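You operate a simulated robot arm through the tools that you are given. There is no shell and no other tool.

You run a simulated two-armed robot. Do the job below in one go: nothing can be reset, and whatever is moved stays where it is left.

JOB
Oil the chain at speed 2: open the valve, pump three strokes.
Fine: pump while it runs; then shut the valve and stop the chain.

Only the result counts: the job must be done as asked and must still hold three seconds after the hand-in. Knocking over, shifting, dropping, spilling or breaking anything else fails it.

ROBOT AND FRAMES
Two 7-joint arms with two-finger parallel grippers on one trunk that stands fixed in place. Base frame: the origin is at the foot of the trunk, x ahead of it, y to its left, z up. Readings come in mm, rad, newtons and seconds.
The left shoulder is at [71, 156, 1205], the right one opposite. Payload 3.91 kg a hand.
Tool frame (each hand has its own): the origin (TCP) lies between the finger pads and is the grasp point; the fingertips stand 30 mm ahead of it; z points along the fingers, y is the line along which they close. Largest opening 110 mm; finger width 20, thickness 10; the body of the gripper, 48 by 112 mm, starts 55 mm behind the TCP.
Orientation is told as [roll, pitch, yaw] about the base's x, y, z axes, in that order, counted from this pose: with the fingers straight down and closing along the base's y, the tool's x points along the base's -x, its y along +y and its z along -z.

CONTROLS
- The arms move only by the tool apply_moves. It takes "left_commands", "right_commands" or both (then of equal length, played together; a hand with none holds still); each is a list of rows, each a list of 7 numbers: the gripper command, from -1 (fully open) to 1 (shut), values between in proportion, then the shift along the base's x, y, z in mm, then the turn, a rotation vector about the base's x, y, z in rad. In form: [[jaw, tx, ty, tz, rx, ry, rz], ...]. A call has 1 to 20 rows; each row shifts and turns the commanded pose from where the row before left it. Rows are played at 5 a second. More than 50 mm and 0.15 rad between two rows, or a gripper value outside its range, and nothing of the call is played. A pose out of reach is approached as far as the arm can. The call stops where the force on the tool passes 80 N (or 10 N more than at its start, if that is more) or the arm is blocked; 0.2 s more then pass. Each finger travels about 108 mm/s and halts on what it meets, pressing with about 40 N; the grip force reading is that of the motor and also rises with nothing between the fingers. The clock runs only during rows and for 0.2 s after the last one: add rows that do not move to give the fingers time. The reply holds the time, the measured pose of the TCP, the force on the tool along the base axes, the opening and the grip force, in the units named above and with some noise, with the torque about the TCP (base axes, N m) and any sound that the robot's microphone picked up.
- Cameras (640 x 400 px; columns grow to the right, rows downward): "scene" is now at [138.9, 8.9, 1471.1]; the picture's right is [-0.03, -1.00, 0.00], its down [-0.32, 0.01, -0.95] and it looks along [0.95, -0.03, -0.32] (base axes); focal length 242 px, centre (320, 200). "left" rides on the left gripper at [72, -17, -103] in its tool frame; the picture's right is [0.23, 0.97, 0.00], its down [-0.76, 0.18, -0.62] and it looks along [-0.61, 0.14, 0.78] (tool axes); focal length 222 px, centre (320, 200). "right" rides on the right gripper at [72, 17, -103] in its tool frame; the picture's right is [-0.23, 0.97, 0.00], its down [-0.76, -0.18, -0.62] and it looks along [-0.61, -0.14, 0.78] (tool axes); focal length 222 px, centre (320, 200). There is no depth. A picture from a camera that has moved, and an enlarged one, comes with that camera's place and axes in the base frame and with its lens. The place of the scene camera against the robot may be out by one fixed shift of up to 25 mm in any direction.
- snapshot(camera): a new picture of that camera. It takes no simulated time.
- lift_body(by): slides the trunk up (or, below 0, down) by that many mm; the arms and the scene camera ride with it, the base frame stays. It gives what a move gives, with no picture.
- turn_head(pan, tilt): turns the head with the scene camera to pan (to the left, within 1.501 rad either way) and tilt (down, from -0.506 to 1.204), counted from straight ahead of the robot. It gives what a move gives.
- zoom(camera, box): a new picture of the part [left, top, right, bottom] of that camera's present view, enlarged. It takes no simulated time.
- hand_in(): hands the job in; it is judged then, once.

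Nothing tells you positions but the pictures and the camera data. Unless the task says otherwise, let go and move clear before handing in.

The tools are called after "Emit:" as a command line: name --argument value ..., lists and objects as JSON in quotes. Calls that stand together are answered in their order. apply_moves: Moves the arms, as the interface text tells. Its arguments: {"type":"object","properties":{"left_commands":{"type":"array","items":{"type":"array","items":{"type":"number"}}},"right_commands":{"type":"array","items":{"type":"array","items":{"type":"number"}}}},"required":[]} The other tools are called the same way: lift_body (by) slides the trunk up or down; turn_head (pan, tilt) turns the head that bears the scene camera; snapshot (camera) takes a picture; zoom (camera, box) takes an enlarged picture of a part of a camera's view; hand_in () hands the job in.

At the start:

```text
clock: 0.0
left_position: [514.2, 170.5, 1447.0]
left_ee_rot: [0.0, 0.0, 0.001]
left_contact_force: [-0.8, -0.3, -0.6]
left_torque: [0.03, 0.07, 0.0]
left_opening: 109.7
left_grip_force: 0.0
right_position: [634.0, -277.3, 1453.6]
right_ee_rot: [0.0, -0.001, 0.001]
right_contact_force: [1.1, -0.8, 0.2]
right_torque: [0.01, -0.02, 0.0]
right_opening: 110.1
right_grip_force: 0.0
trunk travel left (down, up): [-650.0, 290.0]
head pan, tilt: [-0.03, 0.326]
```

scene: 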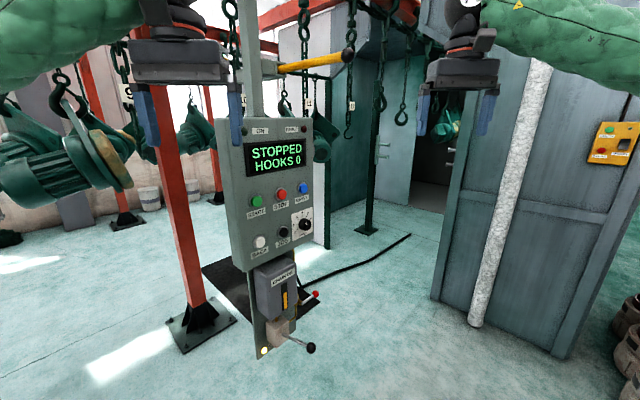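
right: 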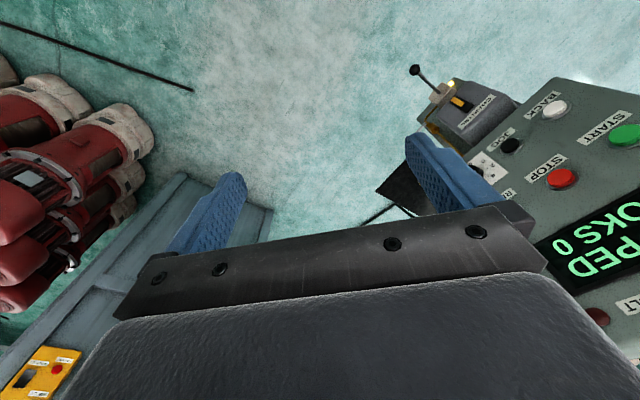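
left: 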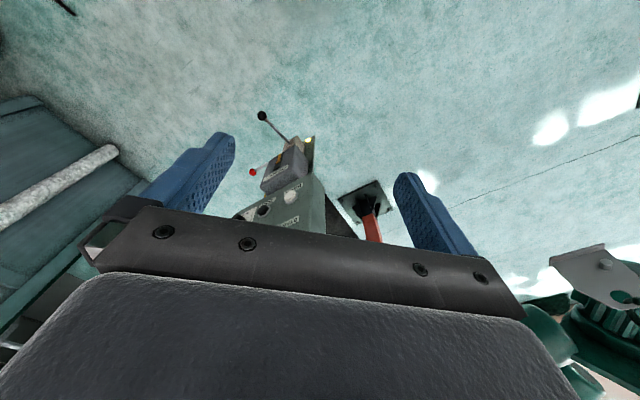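

I see a control panel with a display "STOPPED HOOKS 0", buttons, a dial, and an oiler box below with a red-ended valve and a black-ball pump lever. I'll zoom in to read the labels.

Emit:
zoom --camera "scene" --box '[210, 110, 350, 200]'

Emit:
zoom --camera "scene" --box '[230, 180, 340, 250]'

Emit:
zoom --camera "scene" --box '[230, 240, 350, 370]'

Emit:
zoom --camera "scene" --box '[560, 110, 640, 180]'

Emit:
zoom --camera "scene" --box '[220, 0, 480, 150]'

Emit:
zoom --camera "right" --box '[370, 50, 640, 220]'

Emit:
zoom --camera "left" --box '[220, 90, 360, 250]'

```text
4.44 times, centred on (280, 155) of scene
camera zoom: at [138.9, 8.9, 1471.1], right [-0.03, -1.0, 0.0], down [-0.32, 0.01, -0.95], along [0.95, -0.03, -0.32], focal length 1074 px, centre (498, 400)
```

zoom: 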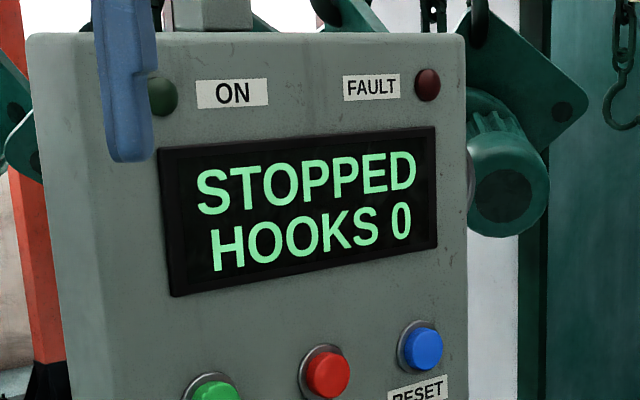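

```text
5.71 times, centred on (285, 215) of scene
camera zoom: at [138.9, 8.9, 1471.1], right [-0.03, -1.0, 0.0], down [-0.32, 0.01, -0.95], along [0.95, -0.03, -0.32], focal length 1380 px, centre (520, 114)
```

zoom: 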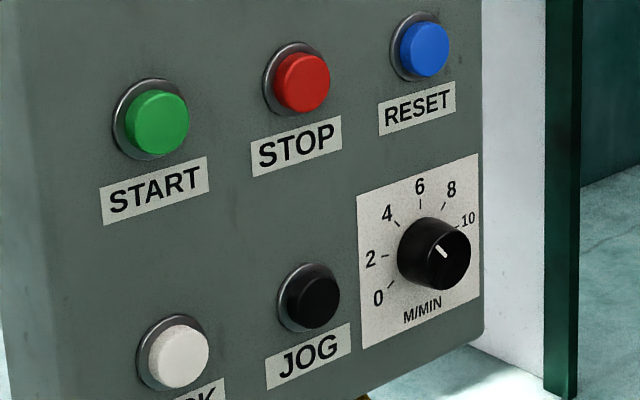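

```text
3.08 times, centred on (290, 305) of scene
camera zoom: at [138.9, 8.9, 1471.1], right [-0.03, -1.0, 0.0], down [-0.32, 0.01, -0.95], along [0.95, -0.03, -0.32], focal length 743 px, centre (412, -123)
```

zoom: 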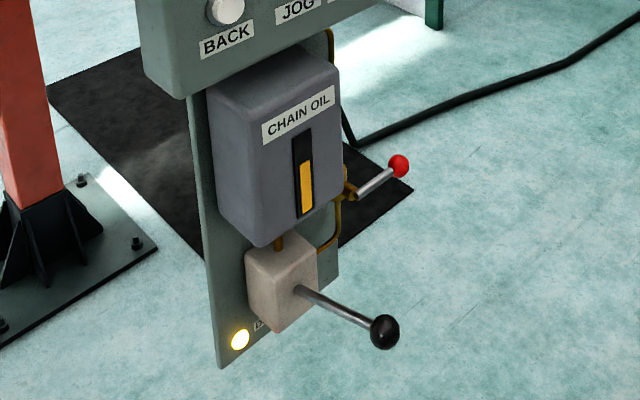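

```text
5.71 times, centred on (600, 145) of scene
camera zoom: at [138.9, 8.9, 1471.1], right [-0.03, -1.0, 0.0], down [-0.32, 0.01, -0.95], along [0.95, -0.03, -0.32], focal length 1380 px, centre (-1280, 514)
```

zoom: 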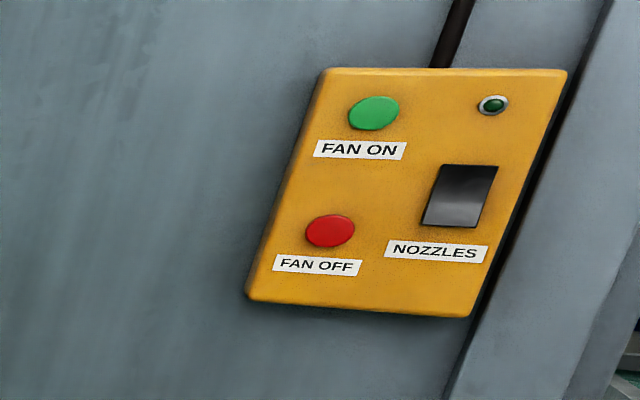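

```text
2.46 times, centred on (350, 75) of scene
camera zoom: at [138.9, 8.9, 1471.1], right [-0.03, -1.0, 0.0], down [-0.32, 0.01, -0.95], along [0.95, -0.03, -0.32], focal length 595 px, centre (246, 508)
```

zoom: 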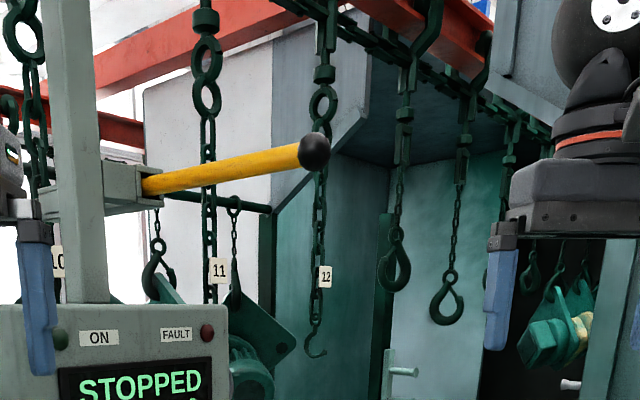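

```text
2.35 times, centred on (505, 135) of right
camera zoom: at [559.6, -261.0, 1556.9], right [0.23, 0.97, 0.0], down [0.76, -0.18, 0.62], along [0.61, -0.14, -0.78], focal length 523 px, centre (-115, 353)
```

zoom: 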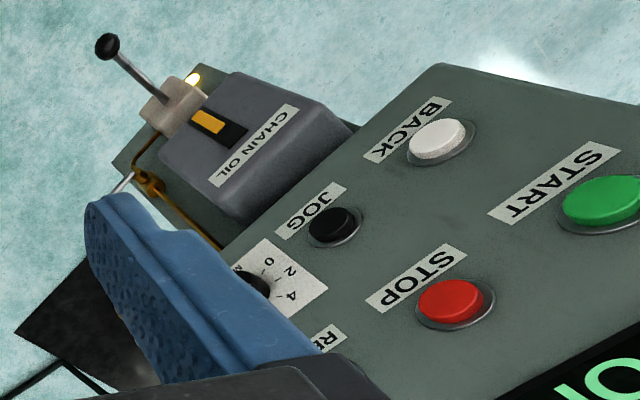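

```text
2.50 times, centred on (290, 170) of left
camera zoom: at [441.9, 153.9, 1550.9], right [-0.23, 0.97, 0.0], down [0.76, 0.18, 0.62], along [0.61, 0.14, -0.78], focal length 555 px, centre (395, 275)
```

zoom: 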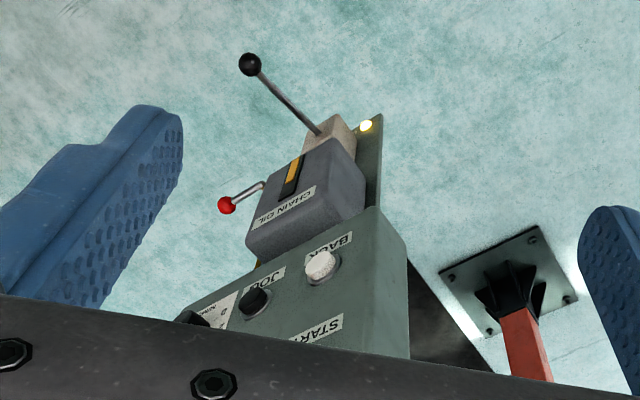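

I place the pump-lever ball near (746, 10, 742) by triangulation, with the panel behind and above it, facing toward the robot's right. I'll tilt the right hand forward to see the panel from closer.

Emit:
apply_moves --right_commands '[[-1, -15, 0, -10, 0, -0.1, 0], [-1, -15, 0, -10, 0, -0.1, 0], [-1, -15, 0, -10, 0, -0.1, 0], [-1, -15, 0, -10, 0, -0.1, 0], [-1, -15, 0, -10, 0, -0.1, 0], [-1, -15, 0, -10, 0, -0.1, 0], [-1, -15, 0, -10, 0, -0.1, 0], [-1, -15, 0, -10, 0, -0.1, 0], [-1, -15, 0, -10, 0, -0.1, 0], [-1, 0, 0, 0, 0, 0, 0]]'

Emit:
snapshot --camera "right"

Emit:
snapshot --camera "scene"

```text
clock: 2.2
left_position: [515.0, 169.0, 1447.7]
left_ee_rot: [0.0, 0.0, 0.0]
left_contact_force: [0.1, 0.9, -0.4]
left_torque: [0.03, 0.0, 0.01]
left_opening: 110.1
left_grip_force: 0.1
right_position: [498.0, -278.1, 1365.0]
right_ee_rot: [-0.001, -0.898, 0.001]
right_contact_force: [0.4, -0.6, -0.2]
right_torque: [-0.01, 0.01, 0.0]
right_opening: 109.9
right_grip_force: 0.1
trunk travel left (down, up): [-650.0, 290.0]
head pan, tilt: [-0.03, 0.326]
```

```text
taken
camera right: at [371.2, -260.8, 1371.8], right [0.14, 0.97, 0.18], down [-0.01, -0.18, 0.98], along [0.99, -0.14, -0.01], focal length 222 px, centre (320, 200)
```

right: 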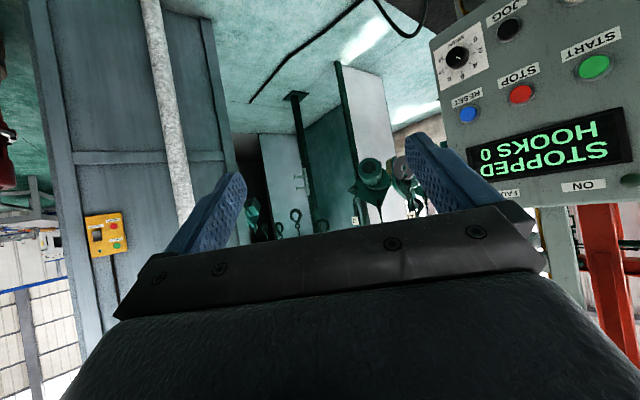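

```text
taken
camera scene: at [139.0, 9.1, 1471.1], right [-0.03, -1.0, 0.0], down [-0.32, 0.01, -0.95], along [0.95, -0.03, -0.32], focal length 242 px, centre (320, 200)
```

scene: 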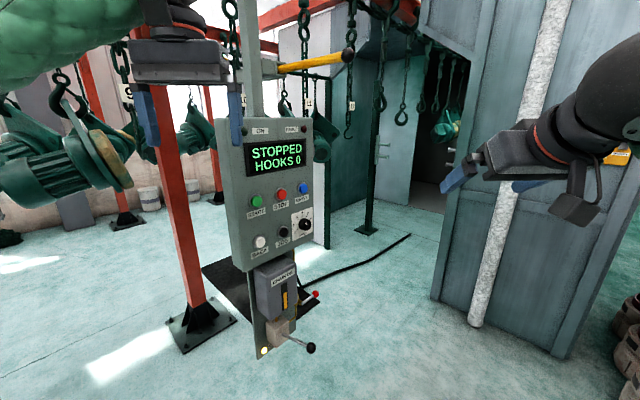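

The panel normal points about 45° to the robot's right (START ≈ (800,168,1230), RESET ≈ (930,31,1234)). I'll yaw the right hand and come closer for a frontal look.

Emit:
apply_moves --right_commands '[[-1, 14, 16, -15, 0, 0, 0.075], [-1, 14, 16, -15, 0, 0, 0.075], [-1, 14, 16, -15, 0, 0, 0.075], [-1, 14, 16, -15, 0, 0, 0.075], [-1, 14, 16, -15, 0, 0, 0.075], [-1, 14, 16, -15, 0, 0, 0.075], [-1, 14, 16, -15, 0, 0, 0.075], [-1, 14, 16, -15, 0, 0, 0.075], [-1, 14, 16, -15, 0, 0, 0.075], [-1, 14, 16, -15, 0, 0, 0.075], [-1, 0, 0, 0, 0, 0, 0]]'

Emit:
snapshot --camera "right"

Emit:
snapshot --camera "scene"

```text
clock: 4.6
left_position: [514.9, 169.1, 1447.0]
left_ee_rot: [-0.001, 0.002, 0.0]
left_contact_force: [-0.7, -0.2, 0.0]
left_torque: [0.0, -0.04, 0.01]
left_opening: 109.9
left_grip_force: 0.0
right_position: [635.4, -117.3, 1212.2]
right_ee_rot: [0.0, -0.901, 0.752]
right_contact_force: [-1.4, -0.5, -0.4]
right_torque: [0.01, -0.02, 0.02]
right_opening: 109.9
right_grip_force: 0.1
trunk travel left (down, up): [-650.0, 290.0]
head pan, tilt: [-0.03, 0.326]
```

```text
taken
camera right: at [531.3, -191.3, 1218.9], right [-0.56, 0.81, 0.18], down [0.11, -0.14, 0.98], along [0.82, 0.57, -0.01], focal length 222 px, centre (320, 200)
```

right: 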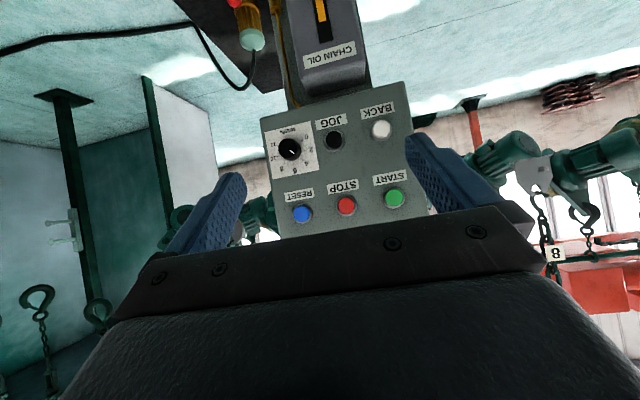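

```text
taken
camera scene: at [138.4, 8.7, 1471.2], right [-0.03, -1.0, 0.0], down [-0.32, 0.01, -0.95], along [0.95, -0.03, -0.32], focal length 242 px, centre (320, 200)
```

scene: 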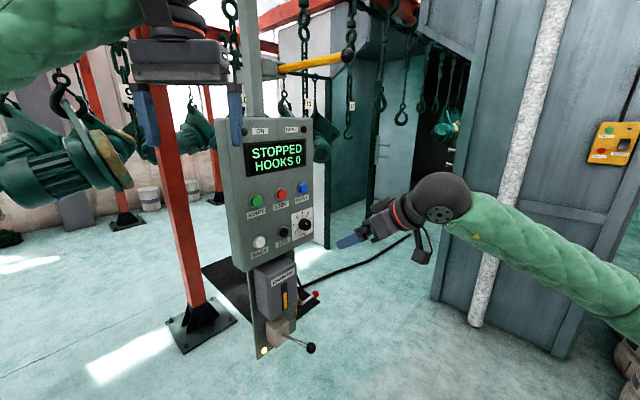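

Emit:
zoom --camera "right" --box '[250, 90, 420, 240]'

Emit:
zoom --camera "right" --box '[262, 118, 326, 182]'

Emit:
zoom --camera "right" --box '[200, 0, 400, 110]'

```text
2.67 times, centred on (335, 165) of right
camera zoom: at [531.3, -191.3, 1218.9], right [-0.56, 0.81, 0.18], down [0.11, -0.14, 0.98], along [0.82, 0.57, -0.01], focal length 592 px, centre (280, 293)
```

zoom: 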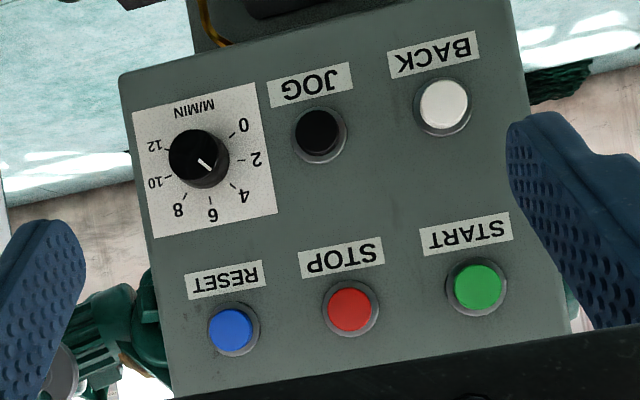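

```text
6.25 times, centred on (294, 150) of right
camera zoom: at [531.3, -191.3, 1218.9], right [-0.56, 0.81, 0.18], down [0.11, -0.14, 0.98], along [0.82, 0.57, -0.01], focal length 1388 px, centre (482, 512)
```

zoom: 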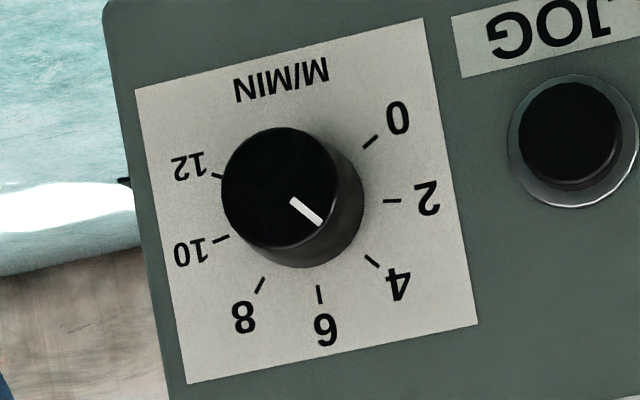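

```text
3.20 times, centred on (300, 55) of right
camera zoom: at [531.3, -191.3, 1218.9], right [-0.56, 0.81, 0.18], down [0.11, -0.14, 0.98], along [0.82, 0.57, -0.01], focal length 711 px, centre (384, 664)
```

zoom: 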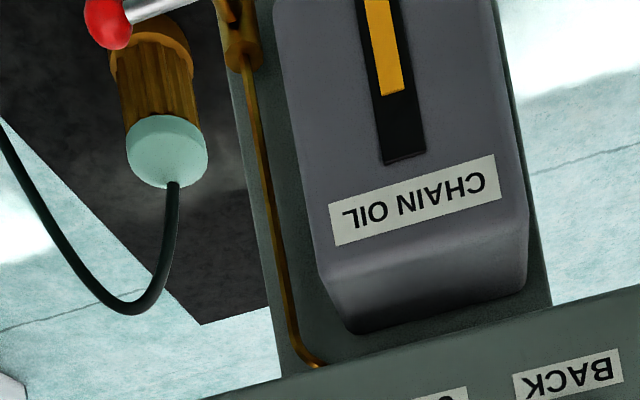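

The dial reads 0–12 with the pointer at about 4, so it needs roughly a 45° counterclockwise turn to reach 2. I'll shift the right hand sideways and down to get a stereo baseline and see the valve and pump.

Emit:
apply_moves --right_commands '[[-1, 10, -15, -20, 0, 0, 0], [-1, 10, -15, -20, 0, 0, 0], [-1, 10, -15, -20, 0, 0, 0], [-1, 10, -15, -20, 0, 0, 0], [-1, 10, -15, -20, 0, 0, 0], [-1, 10, -15, -20, 0, 0, 0], [-1, 10, -15, -20, 0, 0, 0], [-1, 10, -15, -20, 0, 0, 0], [-1, 0, 0, 0, 0, 0, 0]]'

Emit:
snapshot --camera "right"

Emit:
zoom --camera "right" --box '[250, 100, 450, 225]'

Emit:
zoom --camera "right" --box '[200, 0, 440, 150]'

```text
clock: 6.6
left_position: [515.6, 170.9, 1447.9]
left_ee_rot: [0.0, 0.0, 0.0]
left_contact_force: [-0.3, 0.3, 0.1]
left_torque: [-0.01, 0.01, -0.02]
left_opening: 110.1
left_grip_force: 0.1
right_position: [717.8, -237.0, 1053.9]
right_ee_rot: [0.0, -0.9, 0.751]
right_contact_force: [0.1, 0.2, 0.3]
right_torque: [-0.01, -0.02, -0.02]
right_opening: 109.9
right_grip_force: 0.0
trunk travel left (down, up): [-650.0, 290.0]
head pan, tilt: [-0.03, 0.326]
```

```text
taken
camera right: at [613.4, -311.0, 1061.7], right [-0.56, 0.81, 0.18], down [0.11, -0.14, 0.98], along [0.82, 0.57, -0.01], focal length 222 px, centre (320, 200)
```

right: 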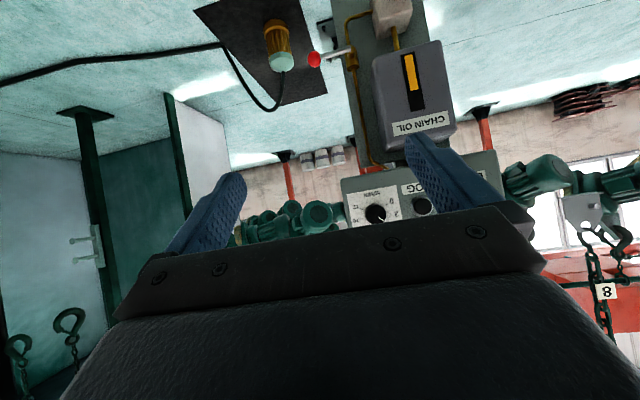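

```text
3.20 times, centred on (350, 162) of right
camera zoom: at [613.4, -311.0, 1061.7], right [-0.56, 0.81, 0.18], down [0.11, -0.14, 0.98], along [0.82, 0.57, -0.01], focal length 711 px, centre (224, 320)
```

zoom: 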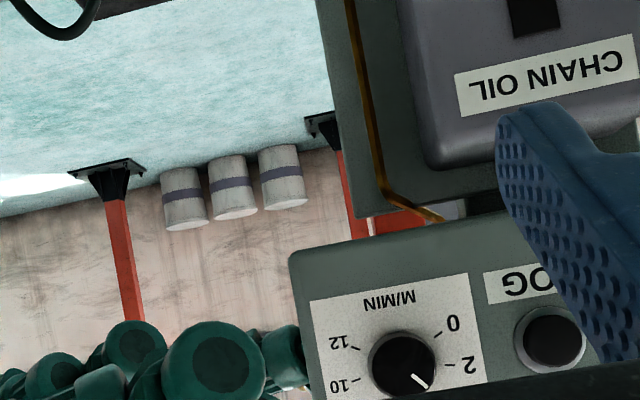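

```text
2.67 times, centred on (320, 75) of right
camera zoom: at [613.4, -311.0, 1061.7], right [-0.56, 0.81, 0.18], down [0.11, -0.14, 0.98], along [0.82, 0.57, -0.01], focal length 592 px, centre (320, 533)
```

zoom: 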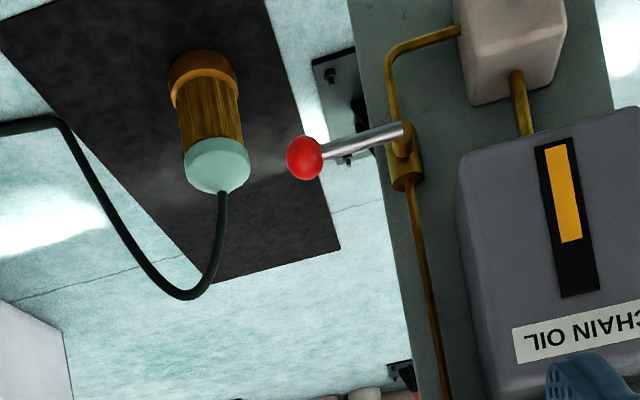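

The valve lever is at (971,-14,767), horizontal and across its vertical pipe, so it is closed. The knob axis is near (910,25,1109) with the panel normal at 45°. I'll square the right hand to the dial with the fingers part-open, standing off.

Emit:
apply_moves --right_commands '[[-0.27, 0, 0, 0, 0, 0, 0.034], [-0.27, 15.4, 23.5, 6.9, 0.0593, -0.0593, 0], [-0.27, 15.4, 23.5, 6.9, 0.0593, -0.0593, 0], [-0.27, 15.4, 23.5, 6.9, 0.0593, -0.0593, 0], [-0.27, 15.4, 23.5, 6.9, 0.0593, -0.0593, 0], [-0.27, 15.4, 23.5, 6.9, 0.0593, -0.0593, 0], [-0.27, 15.4, 23.5, 6.9, 0.0593, -0.0593, 0], [-0.27, 15.4, 23.5, 6.9, 0.0593, -0.0593, 0], [-0.27, 15.4, 23.5, 6.9, 0.0593, -0.0593, 0], [-0.27, 0, 0, 0, 0, 0, 0]]'

Emit:
snapshot --camera "right"

Emit:
snapshot --camera "scene"

Emit:
zoom --camera "scene" --box '[250, 170, 400, 260]'

```text
clock: 8.8
left_position: [515.5, 168.7, 1447.8]
left_ee_rot: [0.001, -0.002, 0.0]
left_contact_force: [-0.2, -0.2, 0.3]
left_torque: [0.0, 0.02, 0.0]
left_opening: 110.3
left_grip_force: 0.1
right_position: [838.5, -49.8, 1110.7]
right_ee_rot: [2.478, -1.57, -1.692]
right_contact_force: [-0.5, -0.3, -0.4]
right_torque: [-0.02, 0.0, -0.04]
right_opening: 69.7
right_grip_force: 0.1
trunk travel left (down, up): [-650.0, 290.0]
head pan, tilt: [-0.03, 0.326]
```

```text
taken
camera right: at [752.5, -110.5, 1037.5], right [-0.69, 0.69, 0.23], down [-0.32, -0.57, 0.76], along [0.65, 0.45, 0.61], focal length 222 px, centre (320, 200)
```

right: 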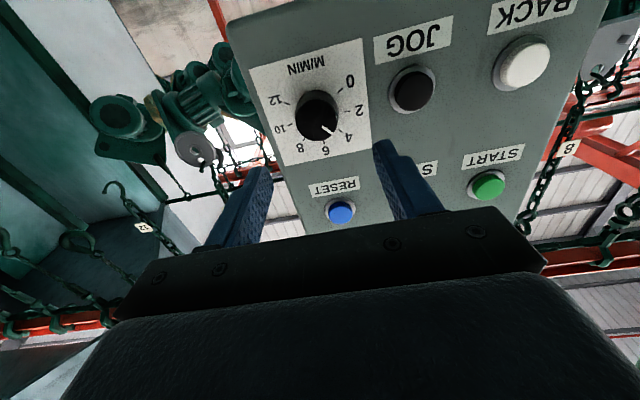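

```text
taken
camera scene: at [138.4, 8.3, 1471.2], right [-0.03, -1.0, 0.0], down [-0.32, 0.01, -0.95], along [0.95, -0.03, -0.32], focal length 242 px, centre (320, 200)
```

scene: 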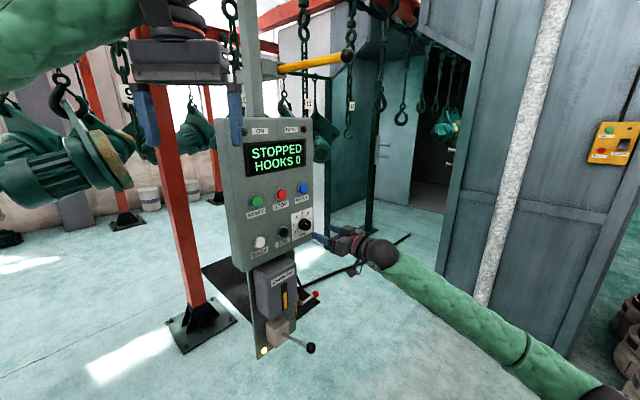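

```text
4.27 times, centred on (325, 215) of scene
camera zoom: at [138.4, 8.3, 1471.2], right [-0.03, -1.0, 0.0], down [-0.32, 0.01, -0.95], along [0.95, -0.03, -0.32], focal length 1031 px, centre (299, 136)
```

zoom: 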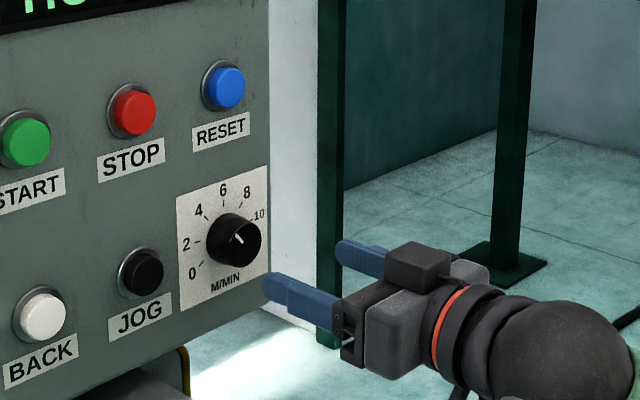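

Emit:
zoom --camera "right" --box '[240, 40, 400, 140]'

Emit:
zoom --camera "right" --box '[180, 100, 560, 240]'

```text
4.00 times, centred on (320, 90) of right
camera zoom: at [752.5, -110.5, 1037.5], right [-0.69, 0.69, 0.23], down [-0.32, -0.57, 0.76], along [0.65, 0.45, 0.61], focal length 888 px, centre (320, 640)
```

zoom: 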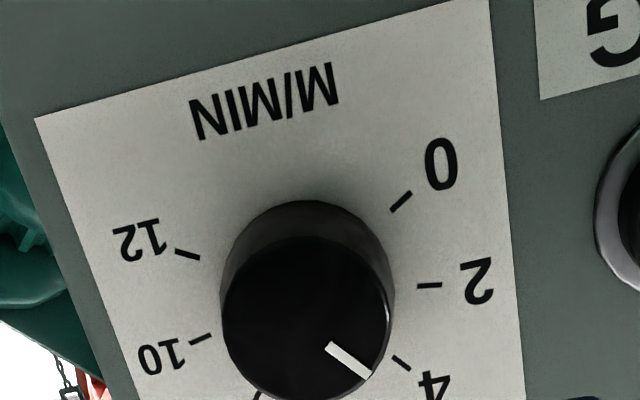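

```text
1.68 times, centred on (370, 170) of right
camera zoom: at [752.5, -110.5, 1037.5], right [-0.69, 0.69, 0.23], down [-0.32, -0.57, 0.76], along [0.65, 0.45, 0.61], focal length 374 px, centre (236, 250)
```

zoom: 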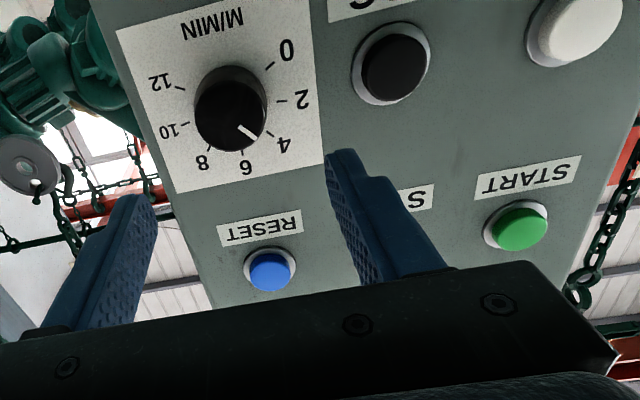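

Knob face at about i=657 mm along the panel normal, plate at 679, and the dial spacing works out to 20° per unit (pointer at −40° = 4). I'll advance to straddle the knob and check before gripping.

Emit:
apply_moves --right_commands '[[-0.27, 20, 19, -2, 0, 0, 0], [-0.27, 20, 19, -2, 0, 0, 0], [-0.27, 20, 19, -1, 0, 0, 0], [-0.27, 0, 0, 0, 0, 0, 0]]'

Emit:
snapshot --camera "right"

Emit:
zoom --camera "scene" --box '[250, 170, 400, 260]'

```text
clock: 9.8
left_position: [514.2, 169.2, 1447.2]
left_ee_rot: [0.0, 0.0, 0.002]
left_contact_force: [-0.5, -0.2, 0.2]
left_torque: [0.06, -0.01, 0.03]
left_opening: 109.7
left_grip_force: 0.0
right_position: [902.3, 5.8, 1103.5]
right_ee_rot: [2.632, -1.569, -1.847]
right_contact_force: [-0.5, 0.2, 0.4]
right_torque: [0.0, 0.02, 0.0]
right_opening: 70.0
right_grip_force: 0.2
trunk travel left (down, up): [-650.0, 290.0]
head pan, tilt: [-0.03, 0.326]
```

```text
taken
camera right: at [815.6, -55.3, 1030.9], right [-0.69, 0.69, 0.23], down [-0.32, -0.57, 0.76], along [0.65, 0.45, 0.61], focal length 222 px, centre (320, 200)
```

right: 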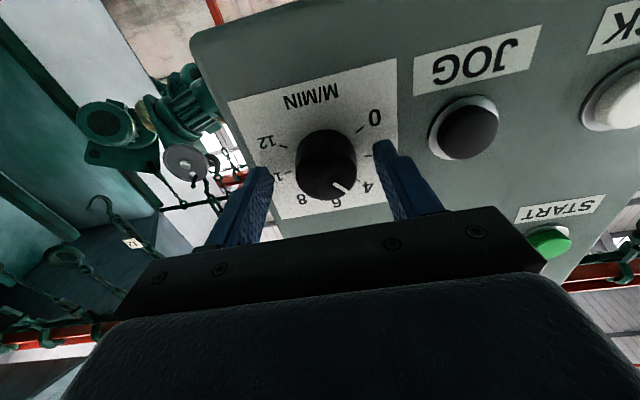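

```text
4.27 times, centred on (325, 215) of scene
camera zoom: at [138.5, 8.3, 1471.2], right [-0.03, -1.0, 0.0], down [-0.32, 0.01, -0.95], along [0.95, -0.03, -0.32], focal length 1031 px, centre (299, 136)
```

zoom: 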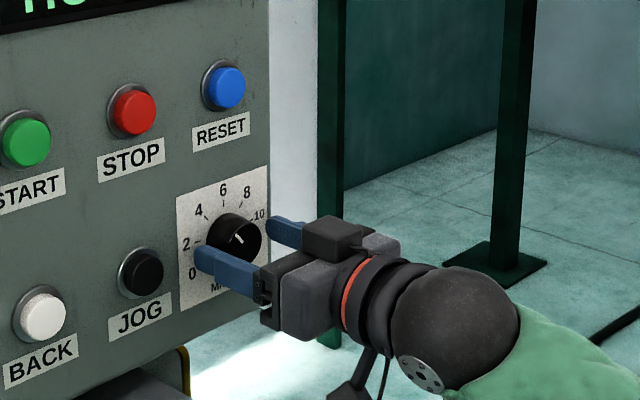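

Emit:
zoom --camera "right" --box '[240, 110, 400, 210]'

```text
4.00 times, centred on (320, 160) of right
camera zoom: at [815.6, -55.3, 1030.9], right [-0.69, 0.69, 0.23], down [-0.32, -0.57, 0.76], along [0.65, 0.45, 0.61], focal length 888 px, centre (320, 360)
```

zoom: 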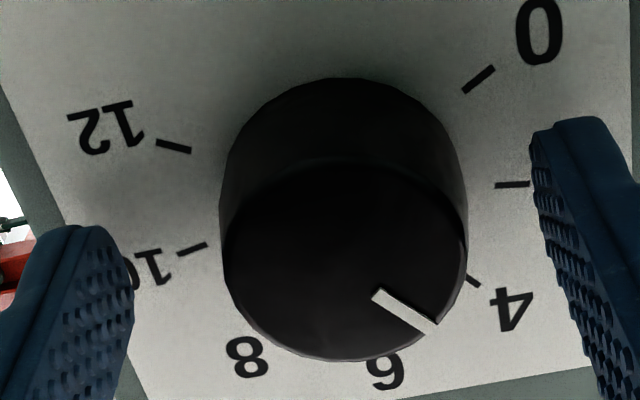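

The knob is well centred vertically; I'll shift about 4 mm sideways and close on it.

Emit:
apply_moves --right_commands '[[-0.27, -2.8, 2.8, 0, 0, 0, 0], [0.1, 0, 0, 0, 0, 0, 0], [0.3, 0, 0, 0, 0, 0, 0], [0.5, 0, 0, 0, 0, 0, 0], [0.5, 0, 0, 0, 0, 0, 0]]'

Emit:
zoom --camera "right" --box '[240, 110, 400, 210]'

```text
clock: 11.0
left_position: [515.8, 170.0, 1448.7]
left_ee_rot: [0.0, 0.001, 0.001]
left_contact_force: [0.2, 0.0, 0.0]
left_torque: [-0.01, 0.02, -0.03]
left_opening: 110.0
left_grip_force: 0.1
right_position: [899.6, 7.2, 1103.8]
right_ee_rot: [2.061, -1.569, -1.277]
right_contact_force: [2.7, -1.8, 2.1]
right_torque: [0.03, -0.06, -0.18]
right_opening: 40.1
right_grip_force: 45.7
trunk travel left (down, up): [-650.0, 290.0]
head pan, tilt: [-0.03, 0.326]
```

```text
4.00 times, centred on (320, 160) of right
camera zoom: at [813.3, -52.3, 1031.3], right [-0.69, 0.69, 0.23], down [-0.32, -0.57, 0.76], along [0.65, 0.45, 0.61], focal length 888 px, centre (320, 360)
```

zoom: 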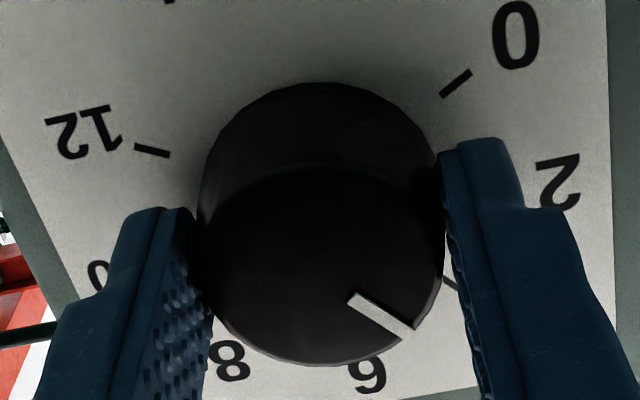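

Gripped firmly on the 40 mm knob. Now turning 40° counterclockwise.

Emit:
apply_moves --right_commands '[[0.5, 0, 0, 0, -0.0617, -0.0617, 0], [0.5, 0, 0, 0, -0.0617, -0.0617, 0], [0.5, 0, 0, 0, -0.0617, -0.0617, 0], [0.5, 0, 0, 0, -0.0617, -0.0617, 0], [0.5, 0, 0, 0, -0.0617, -0.0617, 0], [0.5, 0, 0, 0, -0.0617, -0.0617, 0], [0.5, 0, 0, 0, -0.0617, -0.0617, 0], [0.5, 0, 0, 0, -0.0617, -0.0617, 0], [0.5, 0, 0, 0, 0, 0, 0]]'

Emit:
snapshot --camera "right"

Emit:
zoom --camera "right" --box '[240, 110, 400, 210]'

```text
clock: 13.0
left_position: [516.1, 169.0, 1446.8]
left_ee_rot: [0.0, 0.002, 0.0]
left_contact_force: [0.3, 0.1, 0.2]
left_torque: [0.02, 0.01, 0.0]
left_opening: 110.1
left_grip_force: 0.0
right_position: [900.5, 7.5, 1104.8]
right_ee_rot: [-1.573, -0.871, 2.355]
right_contact_force: [31.3, -4.9, 25.5]
right_torque: [0.32, -0.28, -1.02]
right_opening: 40.0
right_grip_force: 44.5
trunk travel left (down, up): [-650.0, 290.0]
head pan, tilt: [-0.03, 0.326]
```

```text
taken
camera right: at [849.4, -88.5, 1037.4], right [-0.63, 0.63, -0.45], down [-0.69, -0.19, 0.7], along [0.35, 0.75, 0.56], focal length 222 px, centre (320, 200)
```

right: 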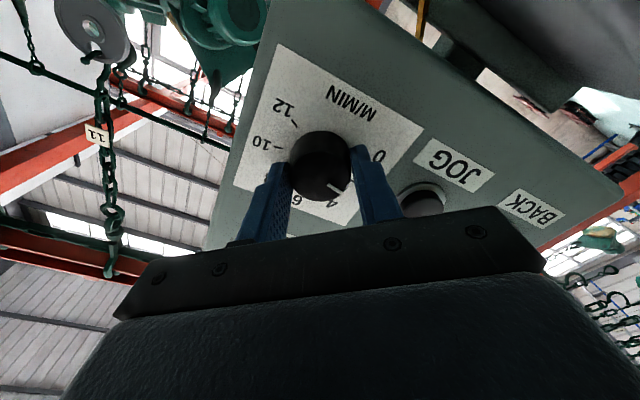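

```text
4.00 times, centred on (320, 160) of right
camera zoom: at [849.4, -88.5, 1037.4], right [-0.63, 0.63, -0.45], down [-0.69, -0.19, 0.7], along [0.35, 0.75, 0.56], focal length 888 px, centre (320, 360)
```

zoom: 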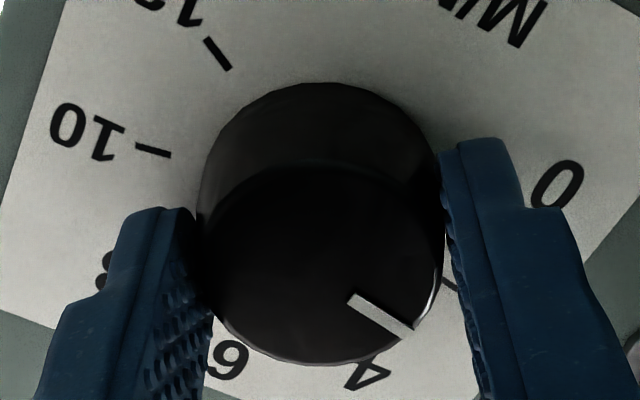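

Emit:
zoom --camera "scene" --box '[250, 170, 400, 260]'

Emit:
apply_moves --right_commands '[[0.2, 0, 0, 0, 0, 0, 0], [-0.1, 0, 0, 0, 0, 0, 0], [-0.27, 0, 0, 0, 0, 0, 0], [-0.27, -20, -20, 0, 0, 0, 0], [-0.27, -20, -20, 0, 0, 0, 0], [-0.27, -20, -20, 0, 0, 0, 0], [-0.27, 0, 0, 0, 0, 0, 0]]'

Emit:
snapshot --camera "right"

Emit:
zoom --camera "right" --box '[240, 60, 400, 160]'

Emit:
zoom --camera "scene" --box '[270, 195, 330, 250]'

```text
4.27 times, centred on (325, 215) of scene
camera zoom: at [140.1, 8.5, 1471.2], right [-0.03, -1.0, 0.0], down [-0.32, 0.01, -0.95], along [0.95, -0.03, -0.32], focal length 1031 px, centre (299, 136)
```

zoom: 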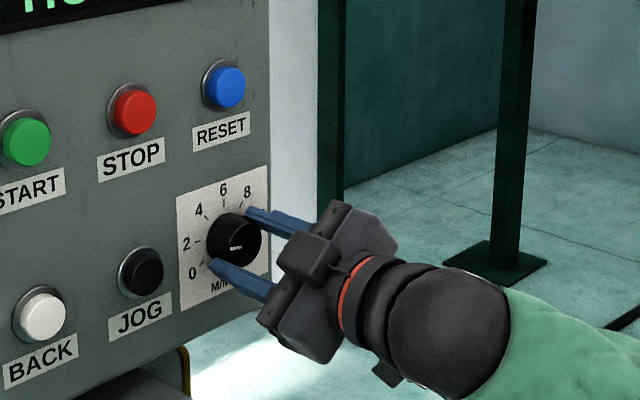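

```text
clock: 14.6
left_position: [516.8, 170.5, 1447.4]
left_ee_rot: [0.002, 0.001, 0.001]
left_contact_force: [-0.6, 0.3, -0.1]
left_torque: [0.01, 0.01, 0.01]
left_opening: 110.1
left_grip_force: 0.0
right_position: [838.6, -47.9, 1103.7]
right_ee_rot: [-1.571, -0.872, 2.358]
right_contact_force: [-0.2, 1.0, -0.5]
right_torque: [-0.01, 0.03, -0.01]
right_opening: 70.0
right_grip_force: 0.1
trunk travel left (down, up): [-650.0, 290.0]
head pan, tilt: [-0.03, 0.326]
```

```text
taken
camera right: at [789.6, -145.2, 1037.4], right [-0.63, 0.63, -0.45], down [-0.69, -0.19, 0.7], along [0.35, 0.75, 0.56], focal length 222 px, centre (320, 200)
```

right: 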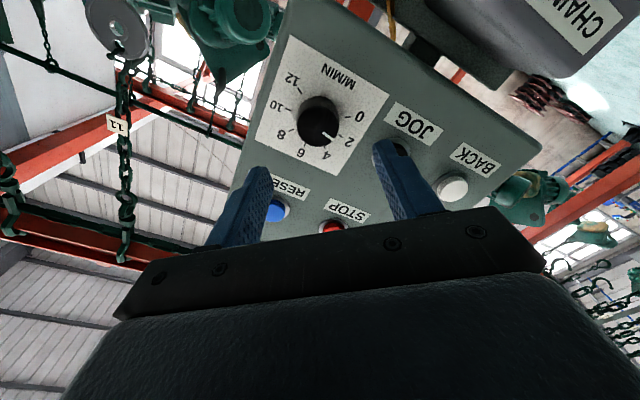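

```text
4.00 times, centred on (320, 110) of right
camera zoom: at [789.6, -145.2, 1037.4], right [-0.63, 0.63, -0.45], down [-0.69, -0.19, 0.7], along [0.35, 0.75, 0.56], focal length 888 px, centre (320, 560)
```

zoom: 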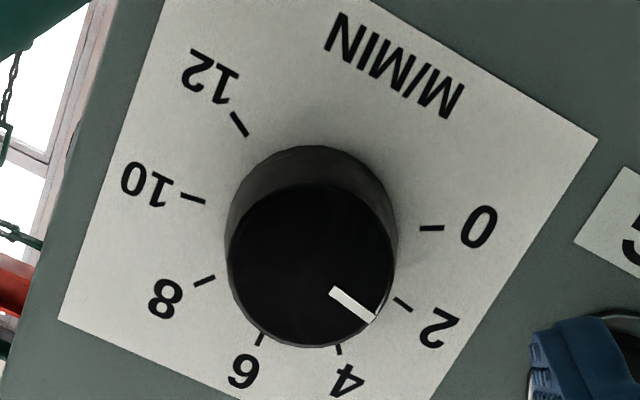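

```text
7.27 times, centred on (300, 222) of scene
camera zoom: at [139.6, 9.6, 1471.0], right [-0.03, -1.0, 0.0], down [-0.32, 0.01, -0.95], along [0.95, -0.03, -0.32], focal length 1757 px, centre (466, 36)
```

zoom: 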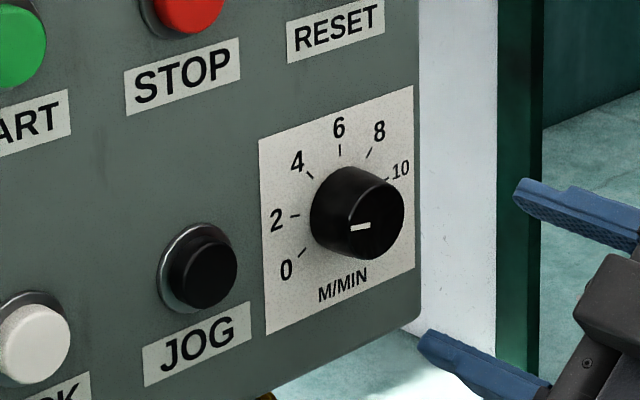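

Emit:
zoom --camera "right" --box '[290, 95, 354, 135]'

Emit:
zoom --camera "scene" --box '[285, 207, 335, 238]'

```text
10.00 times, centred on (322, 115) of right
camera zoom: at [789.6, -145.2, 1037.4], right [-0.63, 0.63, -0.45], down [-0.69, -0.19, 0.7], along [0.35, 0.75, 0.56], focal length 2221 px, centre (300, 1050)
```

zoom: 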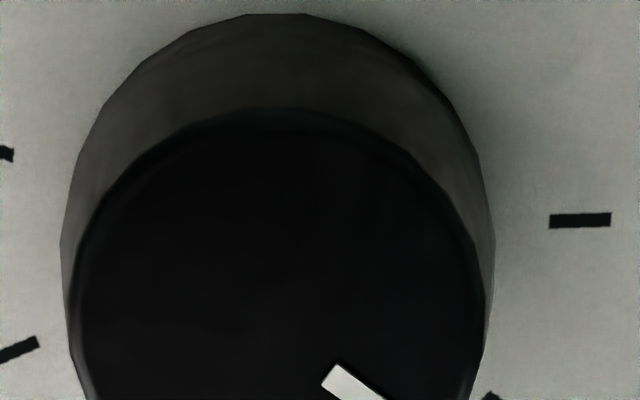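

```text
12.80 times, centred on (310, 222) of scene
camera zoom: at [139.6, 9.6, 1471.0], right [-0.03, -1.0, 0.0], down [-0.32, 0.01, -0.95], along [0.95, -0.03, -0.32], focal length 3092 px, centre (448, -88)
```

zoom: 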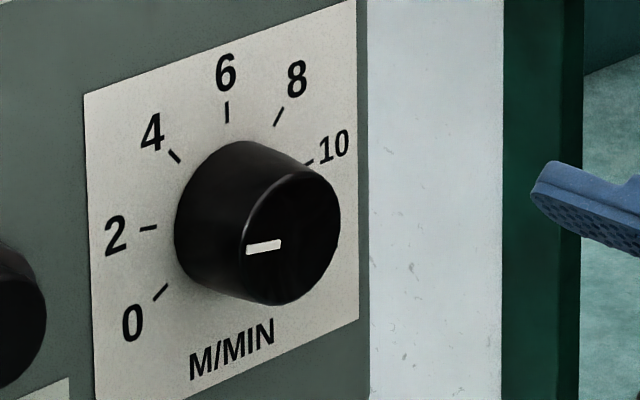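

The pointer now lines up with the 2 mark. Next I'll bring the closed right fingers in front of START (≈(792,159,1236)).

Emit:
apply_moves --right_commands '[[1, -12.2, 19.4, 16.5, 0.0617, 0.0617, 0], [1, -12.2, 19.4, 16.5, 0.0617, 0.0617, 0], [1, -12.2, 19.4, 16.5, 0.0617, 0.0617, 0], [1, -12.2, 19.4, 16.5, 0.0617, 0.0617, 0], [1, -12.2, 19.4, 16.5, 0.0617, 0.0617, 0], [1, -12.2, 19.4, 16.5, 0.0617, 0.0617, 0], [1, -12.2, 19.4, 16.5, 0.0617, 0.0617, 0], [1, -12.2, 19.4, 16.5, 0.0617, 0.0617, 0], [1, 0, 0, 0, 0, 0, 0]]'

Emit:
snapshot --camera "right"

Emit:
snapshot --camera "scene"

```text
clock: 16.6
left_position: [515.7, 169.7, 1447.9]
left_ee_rot: [0.0, 0.0, -0.001]
left_contact_force: [-0.5, 0.3, 0.2]
left_torque: [0.03, 0.02, 0.0]
left_opening: 110.1
left_grip_force: 0.0
right_position: [742.9, 106.4, 1236.7]
right_ee_rot: [1.844, -1.57, -1.058]
right_contact_force: [0.1, -0.3, -0.2]
right_torque: [-0.04, 0.02, 0.0]
right_opening: 0.1
right_grip_force: 37.7
trunk travel left (down, up): [-650.0, 290.0]
head pan, tilt: [-0.03, 0.326]
```

```text
taken
camera right: at [656.4, 45.5, 1163.8], right [-0.69, 0.69, 0.23], down [-0.31, -0.57, 0.76], along [0.65, 0.45, 0.61], focal length 222 px, centre (320, 200)
```

right: 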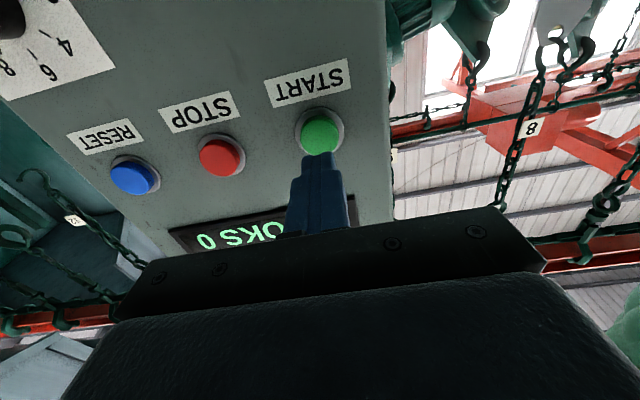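

```text
taken
camera scene: at [139.1, 8.4, 1471.1], right [-0.03, -1.0, 0.0], down [-0.32, 0.01, -0.95], along [0.95, -0.03, -0.32], focal length 242 px, centre (320, 200)
```

scene: 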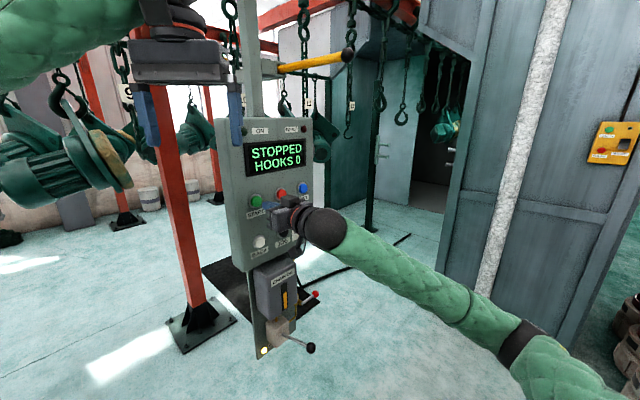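

The fingertips are lined up with START about 42 mm away. Pressing it gently now.

Emit:
apply_moves --right_commands '[[1, 12, 12, -2, 0, 0, 0], [1, 12, 12, 0, 0, 0, 0], [1, 2.5, 2.5, 0, 0, 0, 0], [1, 2.5, 2.5, 0, 0, 0, 0]]'

Emit:
zoom --camera "right" --box '[240, 80, 400, 180]'

```text
clock: 17.6
left_position: [514.3, 169.7, 1448.5]
left_ee_rot: [0.001, 0.0, -0.001]
left_contact_force: [0.3, 0.9, 0.4]
left_torque: [0.0, 0.02, 0.01]
left_opening: 109.9
left_grip_force: 0.1
right_position: [769.5, 135.1, 1233.0]
right_ee_rot: [2.409, -1.569, -1.623]
right_contact_force: [-2.7, -1.7, -1.4]
right_torque: [-0.04, 0.01, 0.02]
right_opening: 0.0
right_grip_force: 37.5
trunk travel left (down, up): [-650.0, 290.0]
head pan, tilt: [-0.03, 0.326]
heard: click
```

```text
4.00 times, centred on (320, 130) of right
camera zoom: at [684.3, 74.1, 1160.3], right [-0.69, 0.69, 0.23], down [-0.32, -0.57, 0.76], along [0.65, 0.45, 0.61], focal length 888 px, centre (320, 480)
```

zoom: 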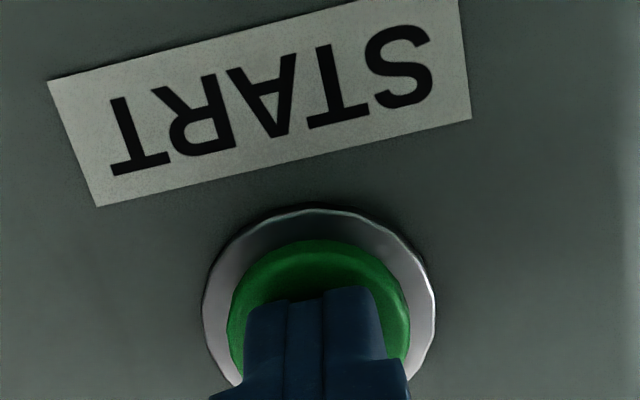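

A click was heard with light contact. I'll back off and check the display.

Emit:
apply_moves --right_commands '[[1, -12, -12, 0, 0, 0, 0], [1, -12, -12, 0, 0, 0, 0], [1, 0, 0, 0, 0, 0, 0]]'

Emit:
snapshot --camera "scene"

Emit:
zoom --camera "scene" --box '[210, 110, 350, 200]'

```text
clock: 18.4
left_position: [514.5, 171.0, 1446.4]
left_ee_rot: [0.0, 0.0, -0.001]
left_contact_force: [-0.5, -1.0, 0.4]
left_torque: [0.04, -0.01, -0.01]
left_opening: 110.0
left_grip_force: 0.1
right_position: [747.2, 109.1, 1232.1]
right_ee_rot: [1.433, -1.568, -0.649]
right_contact_force: [-1.0, 0.4, -0.5]
right_torque: [0.01, -0.02, 0.0]
right_opening: 0.3
right_grip_force: 37.7
trunk travel left (down, up): [-650.0, 290.0]
head pan, tilt: [-0.03, 0.326]
```

```text
taken
camera scene: at [139.4, 9.6, 1471.0], right [-0.03, -1.0, 0.0], down [-0.32, 0.01, -0.95], along [0.95, -0.03, -0.32], focal length 242 px, centre (320, 200)
```

scene: 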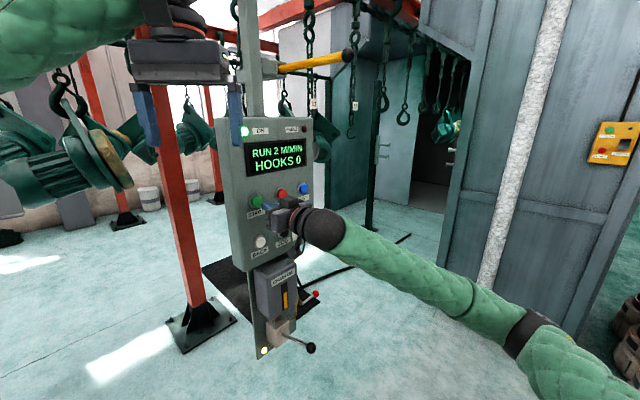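

```text
4.44 times, centred on (280, 155) of scene
camera zoom: at [139.4, 9.6, 1471.0], right [-0.03, -1.0, 0.0], down [-0.32, 0.01, -0.95], along [0.95, -0.03, -0.32], focal length 1074 px, centre (498, 400)
```

zoom: 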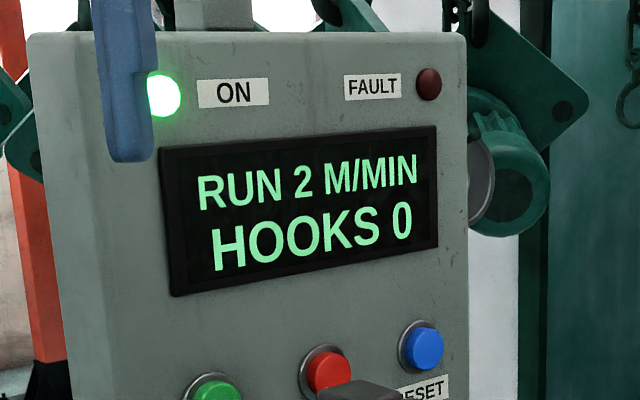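

The display reads "RUN 2 M/MIN" with the ON lamp lit. Now I'll retract to the right of the panel and lower the trunk to work on the valve near (971,-14,767).

Emit:
apply_moves --right_commands '[[1, 12.6, -31.3, -10.2, 0, 0, 0], [1, 12.6, -31.3, -10.2, 0, 0, 0], [1, 12.6, -31.3, -10.2, 0, 0, 0], [1, 12.6, -31.3, -10.2, 0, 0, 0], [1, 12.6, -31.3, -10.2, 0, 0, 0], [1, 12.6, -31.3, -10.2, 0, 0, 0], [1, 12.6, -31.3, -10.2, 0, 0, 0], [1, 12.6, -31.3, -10.2, 0, 0, 0]]'

Emit:
lift_body --by -350

Emit:
snapshot --camera "scene"

Emit:
snapshot --camera "right"

Emit:
snapshot --camera "left"

```text
clock: 20.2
left_position: [514.3, 169.9, 1449.7]
left_ee_rot: [0.001, -0.001, 0.0]
left_contact_force: [1.4, 0.1, -0.6]
left_torque: [0.01, -0.02, -0.01]
left_opening: 110.2
left_grip_force: 0.0
right_position: [846.5, -142.5, 1151.0]
right_ee_rot: [2.15, -1.569, -1.364]
right_contact_force: [0.2, 0.5, 0.8]
right_torque: [0.01, 0.01, 0.02]
right_opening: 0.0
right_grip_force: 37.8
trunk travel left (down, up): [-650.0, 290.0]
head pan, tilt: [-0.03, 0.326]
```

```text
clock: 23.6
left_position: [515.5, 170.0, 1097.8]
left_ee_rot: [0.001, 0.0, 0.0]
left_contact_force: [-0.5, -0.4, -0.2]
left_torque: [0.0, 0.02, 0.01]
left_opening: 109.7
left_grip_force: 0.0
right_position: [846.3, -140.5, 801.4]
right_ee_rot: [2.156, -1.571, -1.372]
right_contact_force: [-0.7, 0.6, 0.6]
right_torque: [-0.02, 0.0, 0.02]
right_opening: 0.0
right_grip_force: 37.8
trunk travel left (down, up): [-300.0, 640.0]
head pan, tilt: [-0.03, 0.326]
```

```text
taken
camera scene: at [138.7, 8.9, 1121.2], right [-0.03, -1.0, 0.0], down [-0.32, 0.01, -0.95], along [0.95, -0.03, -0.32], focal length 242 px, centre (320, 200)
```

scene: 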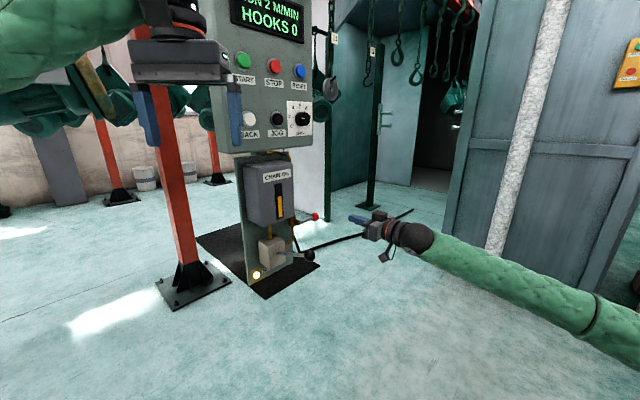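

```text
taken
camera right: at [760.4, -202.7, 729.8], right [-0.69, 0.69, 0.23], down [-0.32, -0.57, 0.76], along [0.65, 0.45, 0.61], focal length 222 px, centre (320, 200)
```

right: 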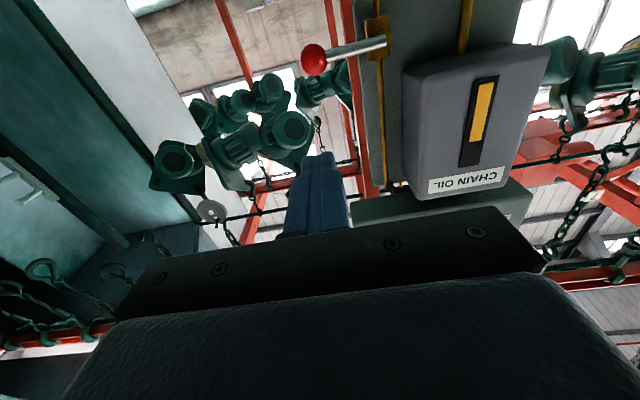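

```text
taken
camera left: at [441.6, 153.9, 1201.0], right [-0.23, 0.97, 0.0], down [0.76, 0.18, 0.62], along [0.61, 0.14, -0.78], focal length 222 px, centre (320, 200)
```

left: 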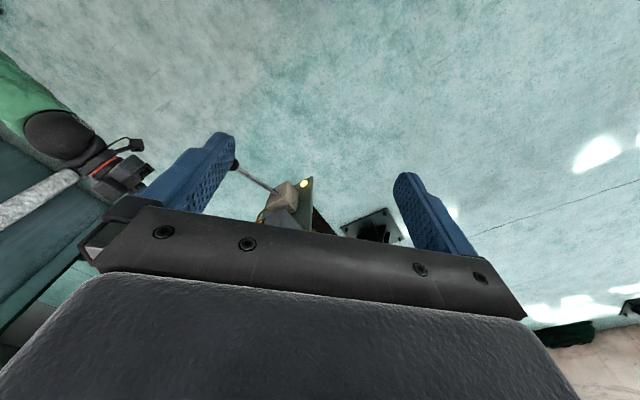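

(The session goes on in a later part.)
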